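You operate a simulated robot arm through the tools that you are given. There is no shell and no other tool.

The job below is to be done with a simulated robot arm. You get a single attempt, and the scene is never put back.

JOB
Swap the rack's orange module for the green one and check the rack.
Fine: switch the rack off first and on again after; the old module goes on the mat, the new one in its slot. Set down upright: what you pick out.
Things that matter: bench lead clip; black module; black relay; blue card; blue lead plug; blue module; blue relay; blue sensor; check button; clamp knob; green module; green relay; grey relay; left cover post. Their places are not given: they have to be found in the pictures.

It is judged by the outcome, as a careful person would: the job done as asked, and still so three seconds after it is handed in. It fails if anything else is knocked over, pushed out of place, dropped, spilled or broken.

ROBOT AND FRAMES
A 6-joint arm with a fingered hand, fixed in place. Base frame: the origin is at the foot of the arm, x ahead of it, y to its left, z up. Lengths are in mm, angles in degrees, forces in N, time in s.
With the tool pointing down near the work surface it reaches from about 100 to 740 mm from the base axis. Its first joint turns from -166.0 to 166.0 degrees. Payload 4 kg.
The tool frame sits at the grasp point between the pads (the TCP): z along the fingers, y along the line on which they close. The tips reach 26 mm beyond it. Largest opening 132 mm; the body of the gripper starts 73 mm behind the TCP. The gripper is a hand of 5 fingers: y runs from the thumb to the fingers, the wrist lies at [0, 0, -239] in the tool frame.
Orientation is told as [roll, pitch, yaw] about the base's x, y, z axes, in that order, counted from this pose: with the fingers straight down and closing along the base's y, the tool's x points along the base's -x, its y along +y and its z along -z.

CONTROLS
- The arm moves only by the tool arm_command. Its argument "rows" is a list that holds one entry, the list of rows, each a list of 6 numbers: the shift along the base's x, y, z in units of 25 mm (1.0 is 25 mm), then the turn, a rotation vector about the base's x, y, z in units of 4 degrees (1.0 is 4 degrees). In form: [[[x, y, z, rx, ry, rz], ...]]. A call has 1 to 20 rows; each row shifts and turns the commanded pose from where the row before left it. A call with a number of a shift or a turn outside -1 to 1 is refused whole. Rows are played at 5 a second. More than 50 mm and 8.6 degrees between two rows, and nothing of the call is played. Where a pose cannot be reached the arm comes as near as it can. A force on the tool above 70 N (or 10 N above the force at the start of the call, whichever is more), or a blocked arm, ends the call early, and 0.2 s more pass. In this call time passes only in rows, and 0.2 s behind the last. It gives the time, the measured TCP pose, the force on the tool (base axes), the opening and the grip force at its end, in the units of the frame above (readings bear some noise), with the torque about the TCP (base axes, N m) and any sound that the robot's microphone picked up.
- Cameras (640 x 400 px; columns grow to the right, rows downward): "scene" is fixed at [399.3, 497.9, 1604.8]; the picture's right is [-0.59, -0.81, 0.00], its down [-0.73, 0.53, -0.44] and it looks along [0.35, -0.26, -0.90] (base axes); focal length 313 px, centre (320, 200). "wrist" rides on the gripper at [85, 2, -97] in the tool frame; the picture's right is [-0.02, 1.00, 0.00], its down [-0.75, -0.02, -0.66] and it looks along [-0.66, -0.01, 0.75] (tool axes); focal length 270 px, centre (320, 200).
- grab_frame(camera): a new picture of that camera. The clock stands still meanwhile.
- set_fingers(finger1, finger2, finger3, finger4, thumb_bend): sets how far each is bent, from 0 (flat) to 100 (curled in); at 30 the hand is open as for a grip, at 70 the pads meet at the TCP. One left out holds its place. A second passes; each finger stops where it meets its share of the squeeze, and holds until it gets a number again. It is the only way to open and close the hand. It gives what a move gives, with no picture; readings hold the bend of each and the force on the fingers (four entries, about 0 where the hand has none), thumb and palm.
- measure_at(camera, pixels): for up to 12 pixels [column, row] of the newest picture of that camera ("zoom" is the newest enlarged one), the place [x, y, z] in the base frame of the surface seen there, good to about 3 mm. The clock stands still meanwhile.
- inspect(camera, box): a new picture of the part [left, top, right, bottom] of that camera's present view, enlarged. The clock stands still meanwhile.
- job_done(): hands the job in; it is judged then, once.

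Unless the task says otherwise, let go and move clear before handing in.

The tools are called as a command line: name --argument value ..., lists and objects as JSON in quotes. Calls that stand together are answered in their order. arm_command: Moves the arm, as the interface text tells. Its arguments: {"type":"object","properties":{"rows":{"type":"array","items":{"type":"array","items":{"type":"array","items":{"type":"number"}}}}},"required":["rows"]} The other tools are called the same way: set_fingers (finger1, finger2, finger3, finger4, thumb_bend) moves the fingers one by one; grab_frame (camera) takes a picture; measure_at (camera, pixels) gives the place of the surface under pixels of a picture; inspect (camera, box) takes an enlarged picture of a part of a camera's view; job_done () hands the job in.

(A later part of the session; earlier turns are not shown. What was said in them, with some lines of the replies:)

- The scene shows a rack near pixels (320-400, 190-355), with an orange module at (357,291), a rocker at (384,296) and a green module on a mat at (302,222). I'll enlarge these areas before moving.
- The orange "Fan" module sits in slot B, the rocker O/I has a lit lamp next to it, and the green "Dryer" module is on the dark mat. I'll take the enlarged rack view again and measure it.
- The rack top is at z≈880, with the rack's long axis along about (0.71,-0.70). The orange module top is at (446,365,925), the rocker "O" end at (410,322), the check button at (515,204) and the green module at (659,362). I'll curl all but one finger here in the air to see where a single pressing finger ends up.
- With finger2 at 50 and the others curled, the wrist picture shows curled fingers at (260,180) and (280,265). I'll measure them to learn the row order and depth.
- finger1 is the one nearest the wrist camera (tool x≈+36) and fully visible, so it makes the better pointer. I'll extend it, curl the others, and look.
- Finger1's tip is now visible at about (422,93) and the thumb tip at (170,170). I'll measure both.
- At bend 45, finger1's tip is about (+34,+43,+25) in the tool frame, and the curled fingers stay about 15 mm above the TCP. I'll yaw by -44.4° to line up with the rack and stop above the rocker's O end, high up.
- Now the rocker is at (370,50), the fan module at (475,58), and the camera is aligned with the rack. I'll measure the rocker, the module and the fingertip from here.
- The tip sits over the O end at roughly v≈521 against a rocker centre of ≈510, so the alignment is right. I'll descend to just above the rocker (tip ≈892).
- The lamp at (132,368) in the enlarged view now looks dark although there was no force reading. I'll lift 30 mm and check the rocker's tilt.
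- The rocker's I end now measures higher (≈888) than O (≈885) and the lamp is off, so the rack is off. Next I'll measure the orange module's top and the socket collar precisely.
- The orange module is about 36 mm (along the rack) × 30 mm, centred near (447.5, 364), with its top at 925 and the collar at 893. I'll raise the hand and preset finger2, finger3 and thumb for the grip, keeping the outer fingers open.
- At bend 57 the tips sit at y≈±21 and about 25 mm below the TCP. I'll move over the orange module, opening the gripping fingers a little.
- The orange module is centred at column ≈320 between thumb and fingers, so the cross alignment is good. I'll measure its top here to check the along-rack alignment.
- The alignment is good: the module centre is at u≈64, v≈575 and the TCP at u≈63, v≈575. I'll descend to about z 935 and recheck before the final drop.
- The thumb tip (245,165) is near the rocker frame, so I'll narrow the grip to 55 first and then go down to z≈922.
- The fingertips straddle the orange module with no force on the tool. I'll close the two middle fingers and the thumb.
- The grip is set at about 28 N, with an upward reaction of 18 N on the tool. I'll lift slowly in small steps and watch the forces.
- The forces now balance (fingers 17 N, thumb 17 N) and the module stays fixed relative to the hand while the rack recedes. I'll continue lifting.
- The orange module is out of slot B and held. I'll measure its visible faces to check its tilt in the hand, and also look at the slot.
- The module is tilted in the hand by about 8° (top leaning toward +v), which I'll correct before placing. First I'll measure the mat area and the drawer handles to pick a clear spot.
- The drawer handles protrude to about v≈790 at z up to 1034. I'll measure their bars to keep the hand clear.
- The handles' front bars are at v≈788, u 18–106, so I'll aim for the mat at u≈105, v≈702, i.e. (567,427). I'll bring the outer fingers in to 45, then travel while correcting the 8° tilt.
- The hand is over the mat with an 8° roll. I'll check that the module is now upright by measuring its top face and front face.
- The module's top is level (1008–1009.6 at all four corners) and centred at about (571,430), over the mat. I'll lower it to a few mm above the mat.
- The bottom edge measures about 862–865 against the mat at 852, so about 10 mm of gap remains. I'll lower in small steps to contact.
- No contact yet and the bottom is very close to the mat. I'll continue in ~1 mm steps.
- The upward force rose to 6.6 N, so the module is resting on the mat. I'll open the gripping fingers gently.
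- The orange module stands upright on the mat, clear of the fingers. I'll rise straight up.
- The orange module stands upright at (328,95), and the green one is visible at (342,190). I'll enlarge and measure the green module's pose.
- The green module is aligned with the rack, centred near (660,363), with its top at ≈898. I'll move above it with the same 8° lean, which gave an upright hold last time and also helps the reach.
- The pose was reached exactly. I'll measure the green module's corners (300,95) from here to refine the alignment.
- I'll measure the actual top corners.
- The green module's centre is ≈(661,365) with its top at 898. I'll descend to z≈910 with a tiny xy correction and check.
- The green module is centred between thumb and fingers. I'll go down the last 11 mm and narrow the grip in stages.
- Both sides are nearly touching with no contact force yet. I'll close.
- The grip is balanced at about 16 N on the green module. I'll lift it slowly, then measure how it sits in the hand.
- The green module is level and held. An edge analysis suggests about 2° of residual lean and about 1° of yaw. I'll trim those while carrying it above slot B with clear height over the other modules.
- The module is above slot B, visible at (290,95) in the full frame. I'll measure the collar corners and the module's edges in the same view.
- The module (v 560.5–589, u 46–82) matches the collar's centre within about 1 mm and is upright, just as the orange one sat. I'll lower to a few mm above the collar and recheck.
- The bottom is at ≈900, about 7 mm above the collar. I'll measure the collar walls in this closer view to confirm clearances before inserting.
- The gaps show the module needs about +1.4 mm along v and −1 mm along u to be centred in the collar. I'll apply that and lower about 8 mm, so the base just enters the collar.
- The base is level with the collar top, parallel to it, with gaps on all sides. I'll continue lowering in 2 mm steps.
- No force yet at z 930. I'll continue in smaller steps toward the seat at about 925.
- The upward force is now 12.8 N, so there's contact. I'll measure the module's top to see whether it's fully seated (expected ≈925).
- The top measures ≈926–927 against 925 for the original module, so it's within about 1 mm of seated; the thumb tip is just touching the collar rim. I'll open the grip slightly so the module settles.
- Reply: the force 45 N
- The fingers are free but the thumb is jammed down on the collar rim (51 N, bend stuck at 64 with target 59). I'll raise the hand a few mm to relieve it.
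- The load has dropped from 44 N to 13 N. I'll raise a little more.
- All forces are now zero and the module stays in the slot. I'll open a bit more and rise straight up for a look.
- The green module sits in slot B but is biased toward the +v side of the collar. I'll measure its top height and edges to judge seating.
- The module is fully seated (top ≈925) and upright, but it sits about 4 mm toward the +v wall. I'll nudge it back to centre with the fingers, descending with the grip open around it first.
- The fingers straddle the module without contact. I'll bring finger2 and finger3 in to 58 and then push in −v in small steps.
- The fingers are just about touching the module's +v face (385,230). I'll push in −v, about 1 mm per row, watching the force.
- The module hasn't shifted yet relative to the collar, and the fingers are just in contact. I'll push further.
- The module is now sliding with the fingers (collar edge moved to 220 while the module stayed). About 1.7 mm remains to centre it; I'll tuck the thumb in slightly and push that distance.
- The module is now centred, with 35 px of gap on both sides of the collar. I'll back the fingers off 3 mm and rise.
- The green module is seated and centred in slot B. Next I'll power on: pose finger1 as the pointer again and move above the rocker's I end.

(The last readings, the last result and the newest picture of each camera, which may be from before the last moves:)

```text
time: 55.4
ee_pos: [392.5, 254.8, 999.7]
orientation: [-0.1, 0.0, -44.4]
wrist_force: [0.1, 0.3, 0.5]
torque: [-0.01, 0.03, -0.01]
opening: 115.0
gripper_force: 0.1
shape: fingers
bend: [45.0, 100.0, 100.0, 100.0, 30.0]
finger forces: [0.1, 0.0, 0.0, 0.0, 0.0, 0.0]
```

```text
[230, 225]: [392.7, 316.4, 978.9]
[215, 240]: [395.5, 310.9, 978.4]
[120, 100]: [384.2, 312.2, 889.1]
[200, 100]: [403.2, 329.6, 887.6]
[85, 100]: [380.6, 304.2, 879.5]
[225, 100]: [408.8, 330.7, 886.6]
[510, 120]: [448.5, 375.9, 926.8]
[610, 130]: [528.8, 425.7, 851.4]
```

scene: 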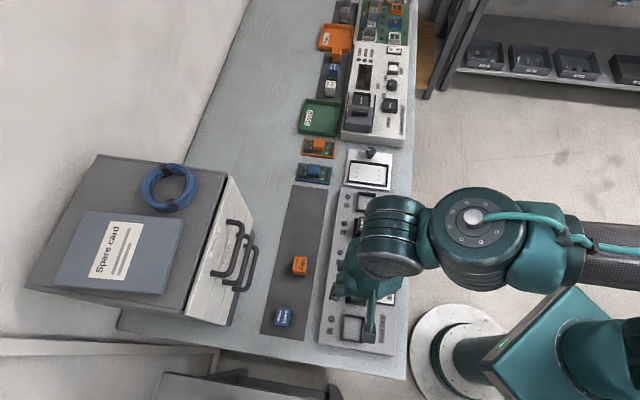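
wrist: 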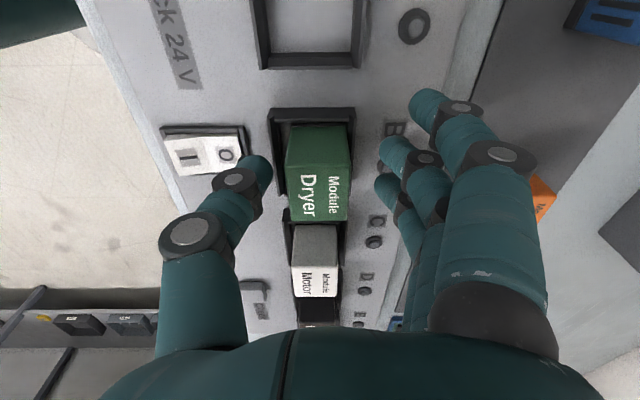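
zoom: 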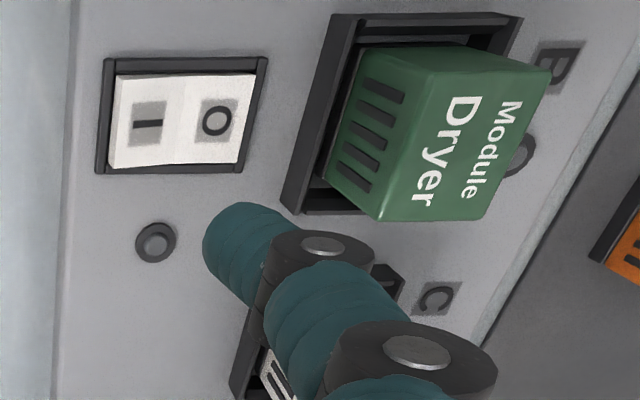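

The pointer tip is at v≈501, so I'll shift 3 mm further out over the I end. Then I'll descend to the height at which the O press worked.

arm_command --rows '[[[-0.085, -0.085, -0.6, 0, 0, 0], [0, 0, -0.8, 0, 0, 0], [0, 0, -0.8, 0, 0, 0], [0, 0, -0.6, 0, 0, 0], [0, 0, -0.2, 0, 0, 0], [0, 0, -0.15, 0, 0, 0]]]'

inspect --camera "wrist" --box '[320, 0, 600, 175]'

```text
time: 56.8
ee_pos: [389.2, 253.0, 920.6]
orientation: [0.1, 0.0, -44.3]
wrist_force: [-0.6, 0.2, 0.2]
torque: [0.02, 0.01, 0.04]
opening: 115.0
gripper_force: 0.3
shape: fingers
bend: [45.0, 100.0, 100.0, 100.0, 30.0]
finger forces: [0.1, 0.1, 0.0, 0.0, 0.0, 0.0]
```

```text
2.29 times, centred on (460, 88) of wrist
```

zoom: 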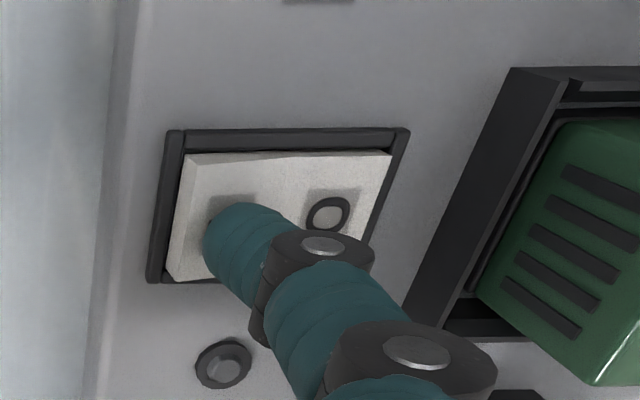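

The tip is over the I mark and the lamp (222,365) is still off. I'll press down in small steps.

arm_command --rows '[[[0, 0, -0.08, 0, 0, 0]]]'

inspect --camera "wrist" --box '[320, 0, 600, 175]'

```text
time: 57.2
ee_pos: [388.8, 253.5, 919.1]
orientation: [0.0, -0.1, -44.4]
wrist_force: [0.6, -0.9, 8.0]
torque: [0.41, -0.07, -0.03]
opening: 114.1
gripper_force: 3.7
shape: fingers
bend: [46.0, 100.0, 100.0, 100.0, 30.0]
finger forces: [7.7, 0.0, 0.1, 0.1, 0.0, 0.0]
```

```text
2.29 times, centred on (460, 88) of wrist
```

zoom: 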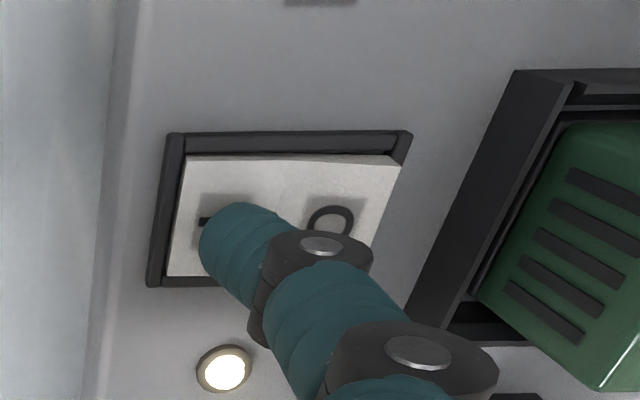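

The lamp (225,368) is lit and the rocker has flipped to I with 8 N. I'll lift off and move to the check button.

arm_command --rows '[[[0, 0, 0.5, 0, 0, 0], [0, 0, 0.9, 0, 0, 0], [0, 0, 0.9, 0, 0, 0], [0, 0, 0.9, 0, 0, 0], [0.797, -0.688, 0, 0, 0, 0], [0.797, -0.688, 0, 0, 0, 0], [0.797, -0.688, 0, 0, 0, 0], [0.797, -0.688, 0, 0, 0, 0], [0.797, -0.688, 0, 0, 0, 0], [0.797, -0.688, 0, 0, 0, 0]]]'

grab_frame --camera "wrist"

inspect --camera "scene" --box '[250, 180, 410, 360]'

```text
time: 59.4
ee_pos: [506.9, 149.5, 999.1]
orientation: [-0.1, 0.0, -44.4]
wrist_force: [0.4, 0.6, 0.1]
torque: [0.0, 0.02, 0.01]
opening: 114.6
gripper_force: 0.0
shape: fingers
bend: [45.0, 100.0, 100.0, 100.0, 30.0]
finger forces: [0.0, 0.1, 0.1, 0.1, 0.1, 0.1]
```

```text
taken
```

wrist: 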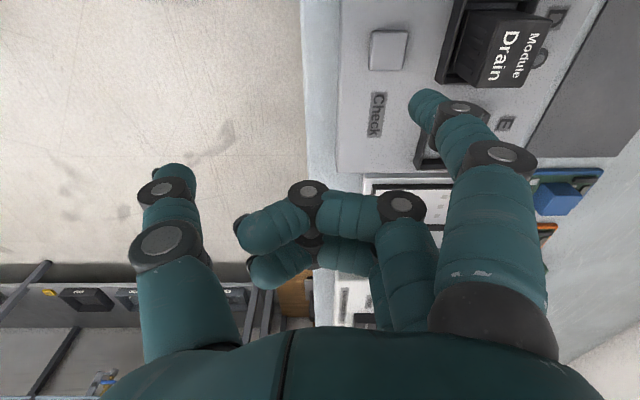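

```text
2.22 times, centred on (330, 270) of scene
```

zoom: 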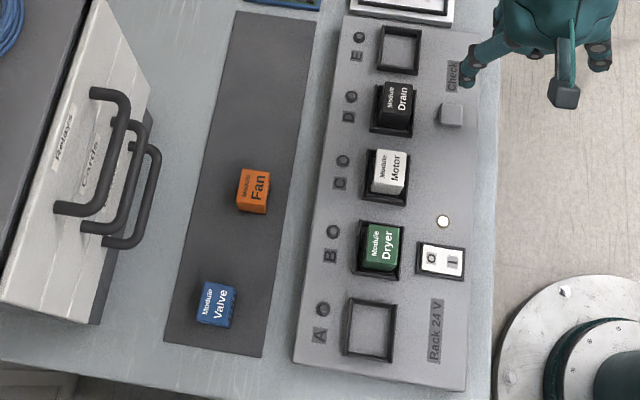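

The overhead view looks right: Fan on the mat, Dryer in slot B, lamp on. I'll measure the check button at (388,50) and the fingertip at (422,95) for alignment.

measure_at --camera "wrist" --pixels '[[388, 50], [374, 35], [404, 35], [404, 66], [374, 66], [420, 93], [415, 100], [426, 92]]'

```text
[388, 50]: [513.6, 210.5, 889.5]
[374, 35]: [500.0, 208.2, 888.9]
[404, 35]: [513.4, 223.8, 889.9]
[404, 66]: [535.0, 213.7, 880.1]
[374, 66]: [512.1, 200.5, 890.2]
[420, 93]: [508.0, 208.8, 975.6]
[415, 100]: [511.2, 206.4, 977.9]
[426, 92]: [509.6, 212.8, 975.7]
```

The tip is about 4 mm off along the rack, so I'll correct that and descend to just above the button (top ≈889.5).

arm_command --rows '[[[-0.086, 0.14, -0.6, 0, 0, 0], [0, 0, -0.8, 0, 0, 0], [0, 0, -0.8, 0, 0, 0], [0, 0, -0.6, 0, 0, 0], [0, 0, -0.2, 0, 0, 0], [0, 0, -0.08, 0, 0, 0]]]'

grab_frame --camera "wrist"

```text
time: 60.8
ee_pos: [506.5, 153.2, 922.1]
orientation: [-0.1, 0.0, -44.3]
wrist_force: [0.4, 0.0, 1.0]
torque: [0.05, 0.01, 0.01]
opening: 114.8
gripper_force: 1.0
shape: fingers
bend: [45.0, 100.0, 100.0, 100.0, 30.0]
finger forces: [0.6, 0.0, 0.1, 0.1, 0.0, 0.0]
```

```text
taken
```

wrist: 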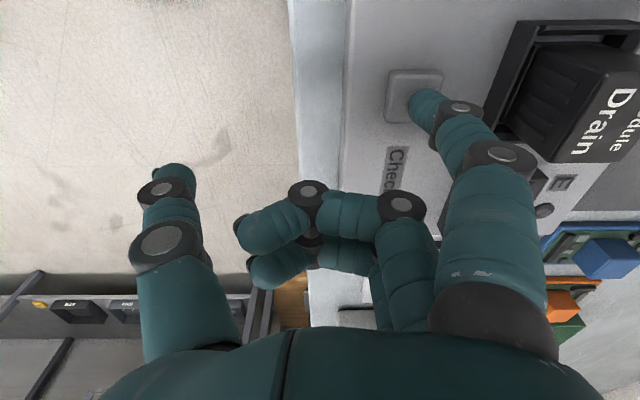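

The tip touches near the button's edge (425,105). I'll lift 4 mm, shift toward the button's centre, and press again.

arm_command --rows '[[[0, 0, 0.16, 0, 0, 0], [-0.14, -0.03, 0, 0, 0, 0], [0, 0, -0.16, 0, 0, 0], [0, 0, -0.08, 0, 0, 0]]]'

grab_frame --camera "wrist"

```text
time: 61.8
ee_pos: [502.6, 153.1, 918.6]
orientation: [0.1, 0.0, -44.4]
wrist_force: [0.2, -1.0, 1.7]
torque: [0.05, -0.04, -0.01]
opening: 114.6
gripper_force: 0.2
shape: fingers
bend: [45.0, 100.0, 100.0, 100.0, 30.0]
finger forces: [1.4, 0.0, 0.0, 0.0, 0.1, 0.0]
```

```text
taken
```

wrist: 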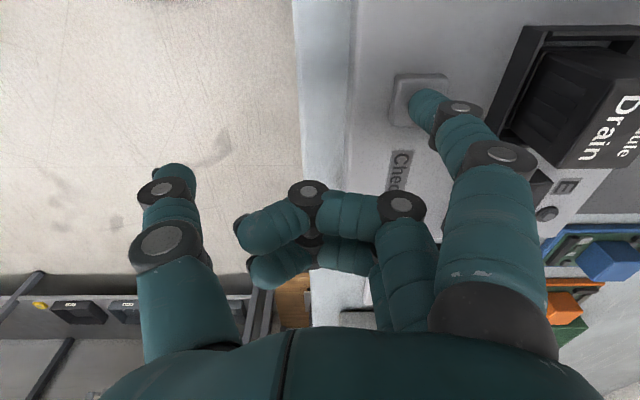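

There's light spring contact (≈1.5 N). I'll press 2 mm further and check for a response.

arm_command --rows '[[[0, 0, -0.08, 0, 0, 0]]]'

inspect --camera "scene" --box '[290, 180, 430, 350]'

grab_frame --camera "wrist"

```text
time: 62.2
ee_pos: [503.8, 153.7, 918.7]
orientation: [0.0, 0.0, -44.5]
wrist_force: [0.8, -0.5, 2.4]
torque: [0.13, -0.03, 0.01]
opening: 114.5
gripper_force: 1.3
shape: fingers
bend: [45.0, 100.0, 100.0, 100.0, 30.0]
finger forces: [2.4, 0.1, 0.1, 0.0, 0.0, 0.1]
heard: click
```

```text
2.35 times, centred on (360, 265) of scene
```

zoom: 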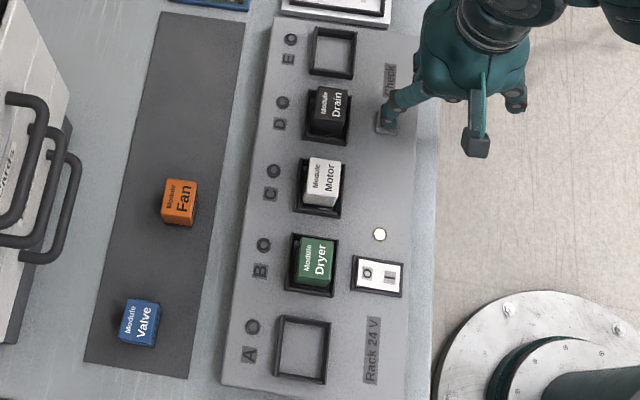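

```text
taken
```

wrist: 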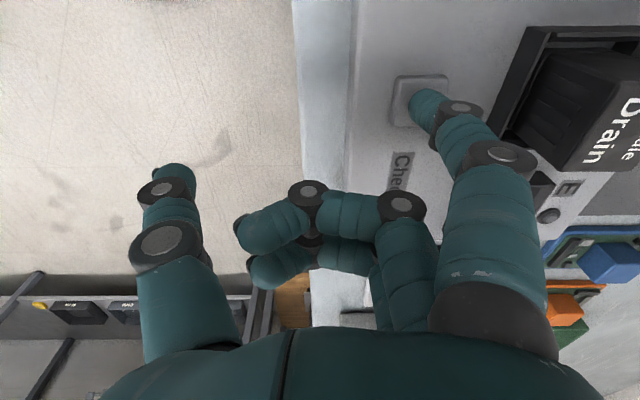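

A click was heard. I'll lift off and look at the slot LEDs for the check result.

arm_command --rows '[[[0, 0, 0.3, 0, 0, 0], [0, 0, 0.7, 0, 0, 0]]]'

inspect --camera "scene" --box '[320, 180, 410, 330]'

grab_frame --camera "wrist"

```text
time: 62.8
ee_pos: [503.3, 153.2, 943.4]
orientation: [-0.1, 0.0, -44.3]
wrist_force: [-0.3, -0.9, -0.6]
torque: [0.0, 0.02, 0.0]
opening: 114.9
gripper_force: 0.0
shape: fingers
bend: [45.0, 100.0, 100.0, 100.0, 30.0]
finger forces: [0.0, 0.1, 0.0, 0.0, 0.0, 0.0]
```

```text
2.67 times, centred on (365, 255) of scene
```

zoom: 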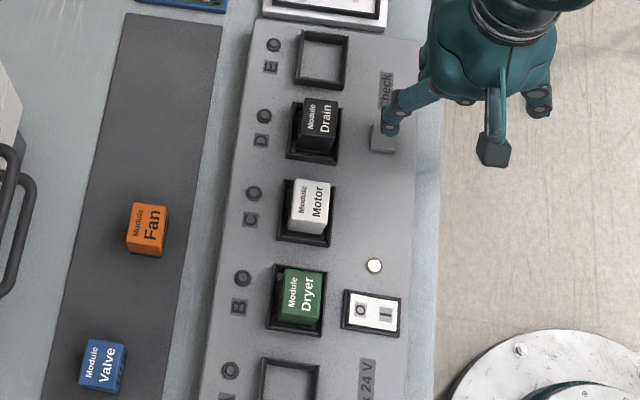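

```text
taken
```

wrist: 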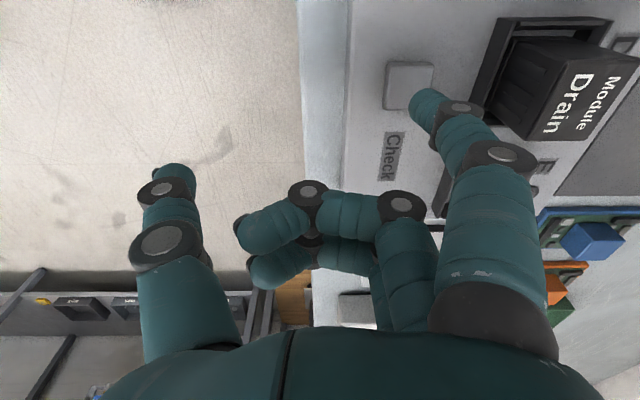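

No obvious LED change yet. I'll wait a moment with the arm stationary and zoom in on the LEDs.

arm_command --rows '[[[0, 0, 0.5, 0, 0, 0], [0, 0, 0.5, 0, 0, 0], [0, 0, 0, 0, 0, 0], [0, 0, 0, 0, 0, 0], [0, 0, 0, 0, 0, 0]]]'

inspect --camera "scene" --box '[325, 190, 400, 240]'

inspect --camera "scene" --box '[325, 240, 400, 300]'

```text
time: 64.0
ee_pos: [503.2, 151.9, 968.3]
orientation: [0.0, 0.1, -44.4]
wrist_force: [0.1, -0.6, -0.1]
torque: [0.0, 0.04, 0.01]
opening: 115.0
gripper_force: 0.0
shape: fingers
bend: [45.0, 100.0, 100.0, 100.0, 30.0]
finger forces: [0.0, 0.1, 0.0, 0.1, 0.1, 0.0]
```

```text
8.00 times, centred on (362, 215) of scene
```

zoom: 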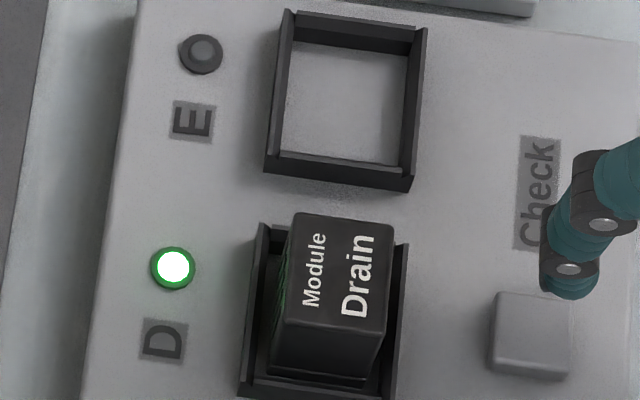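

```text
6.67 times, centred on (362, 270) of scene
```

zoom: 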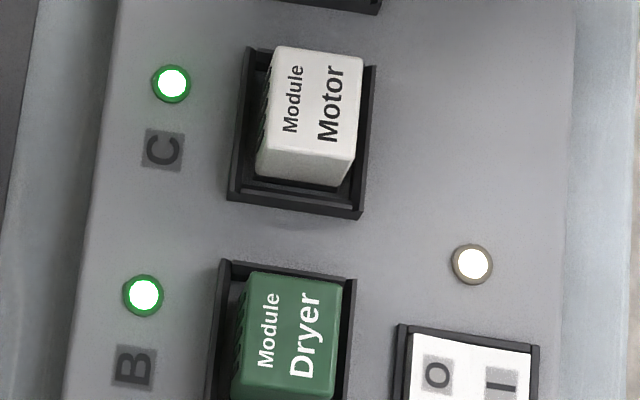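

The check passed: LEDs B, C and D are lit green and the power lamp is on. I'll raise the arm clear and take a final look.

arm_command --rows '[[[0, 0, 0.8, 0, 0, 0], [0, 0, 0.9, 0, 0, 0], [-0.4, 0, 0.9, 0, 0, 0], [-0.6, 0, 0.9, 0, 0, 0], [-0.6, 0, 0.9, 0, 0, 0], [-0.6, 0, 0.9, 0, 0, 0]]]'

grab_frame --camera "scene"

inspect --camera "scene" --box '[250, 180, 410, 360]'

```text
time: 65.4
ee_pos: [448.3, 153.8, 1100.9]
orientation: [-0.1, 0.0, -44.4]
wrist_force: [-0.1, 1.3, -0.2]
torque: [0.0, 0.01, 0.02]
opening: 114.6
gripper_force: 0.0
shape: fingers
bend: [45.0, 100.0, 100.0, 100.0, 30.0]
finger forces: [0.0, 0.0, 0.1, 0.1, 0.1, 0.0]
```

```text
taken
```

scene: 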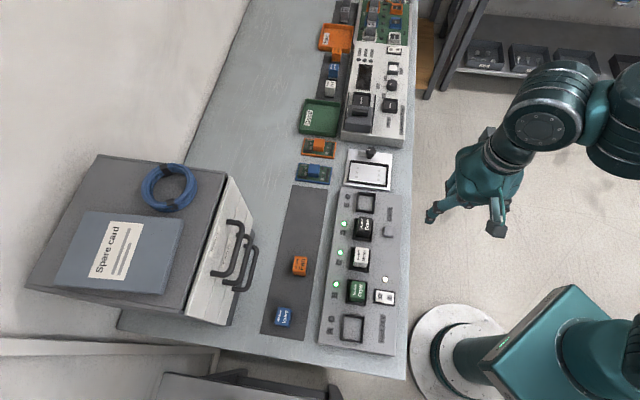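

```text
2.22 times, centred on (330, 270) of scene
```

zoom: 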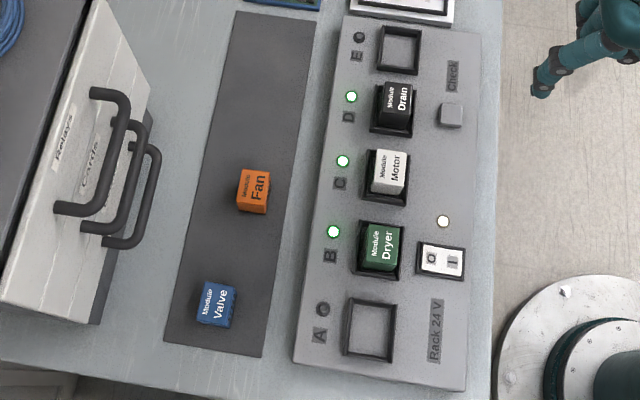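

The final picture shows the orange Fan upright on the mat (253,190), the green Dryer in slot B (380,245), the rack on, and green LEDs at B, C and D. The arm is clear and nothing else has moved, so I'm handing the job in.

job_done

```text
The job is handed in.
```

The orange Fan module is out of the rack and stands upright on the mat. The green Dryer module is in its place in slot B.

- **Power:** I switched the rack off before the swap and back on afterwards. The rocker is on I and the power lamp is lit.
- **Check:** I pressed the check button once. The LEDs at B, C and D, the three slots with modules, came on green.
- **Seating:** The thumb caught on the slot's rim when I let go of the green module, which left it about 4 mm to one side. I nudged it back to the middle before switching on. Its top had measured about the same height as the orange one's did.
- **Everything else:** The last overhead pictures show nothing else moved or knocked over, and the arm is clear of the bench.
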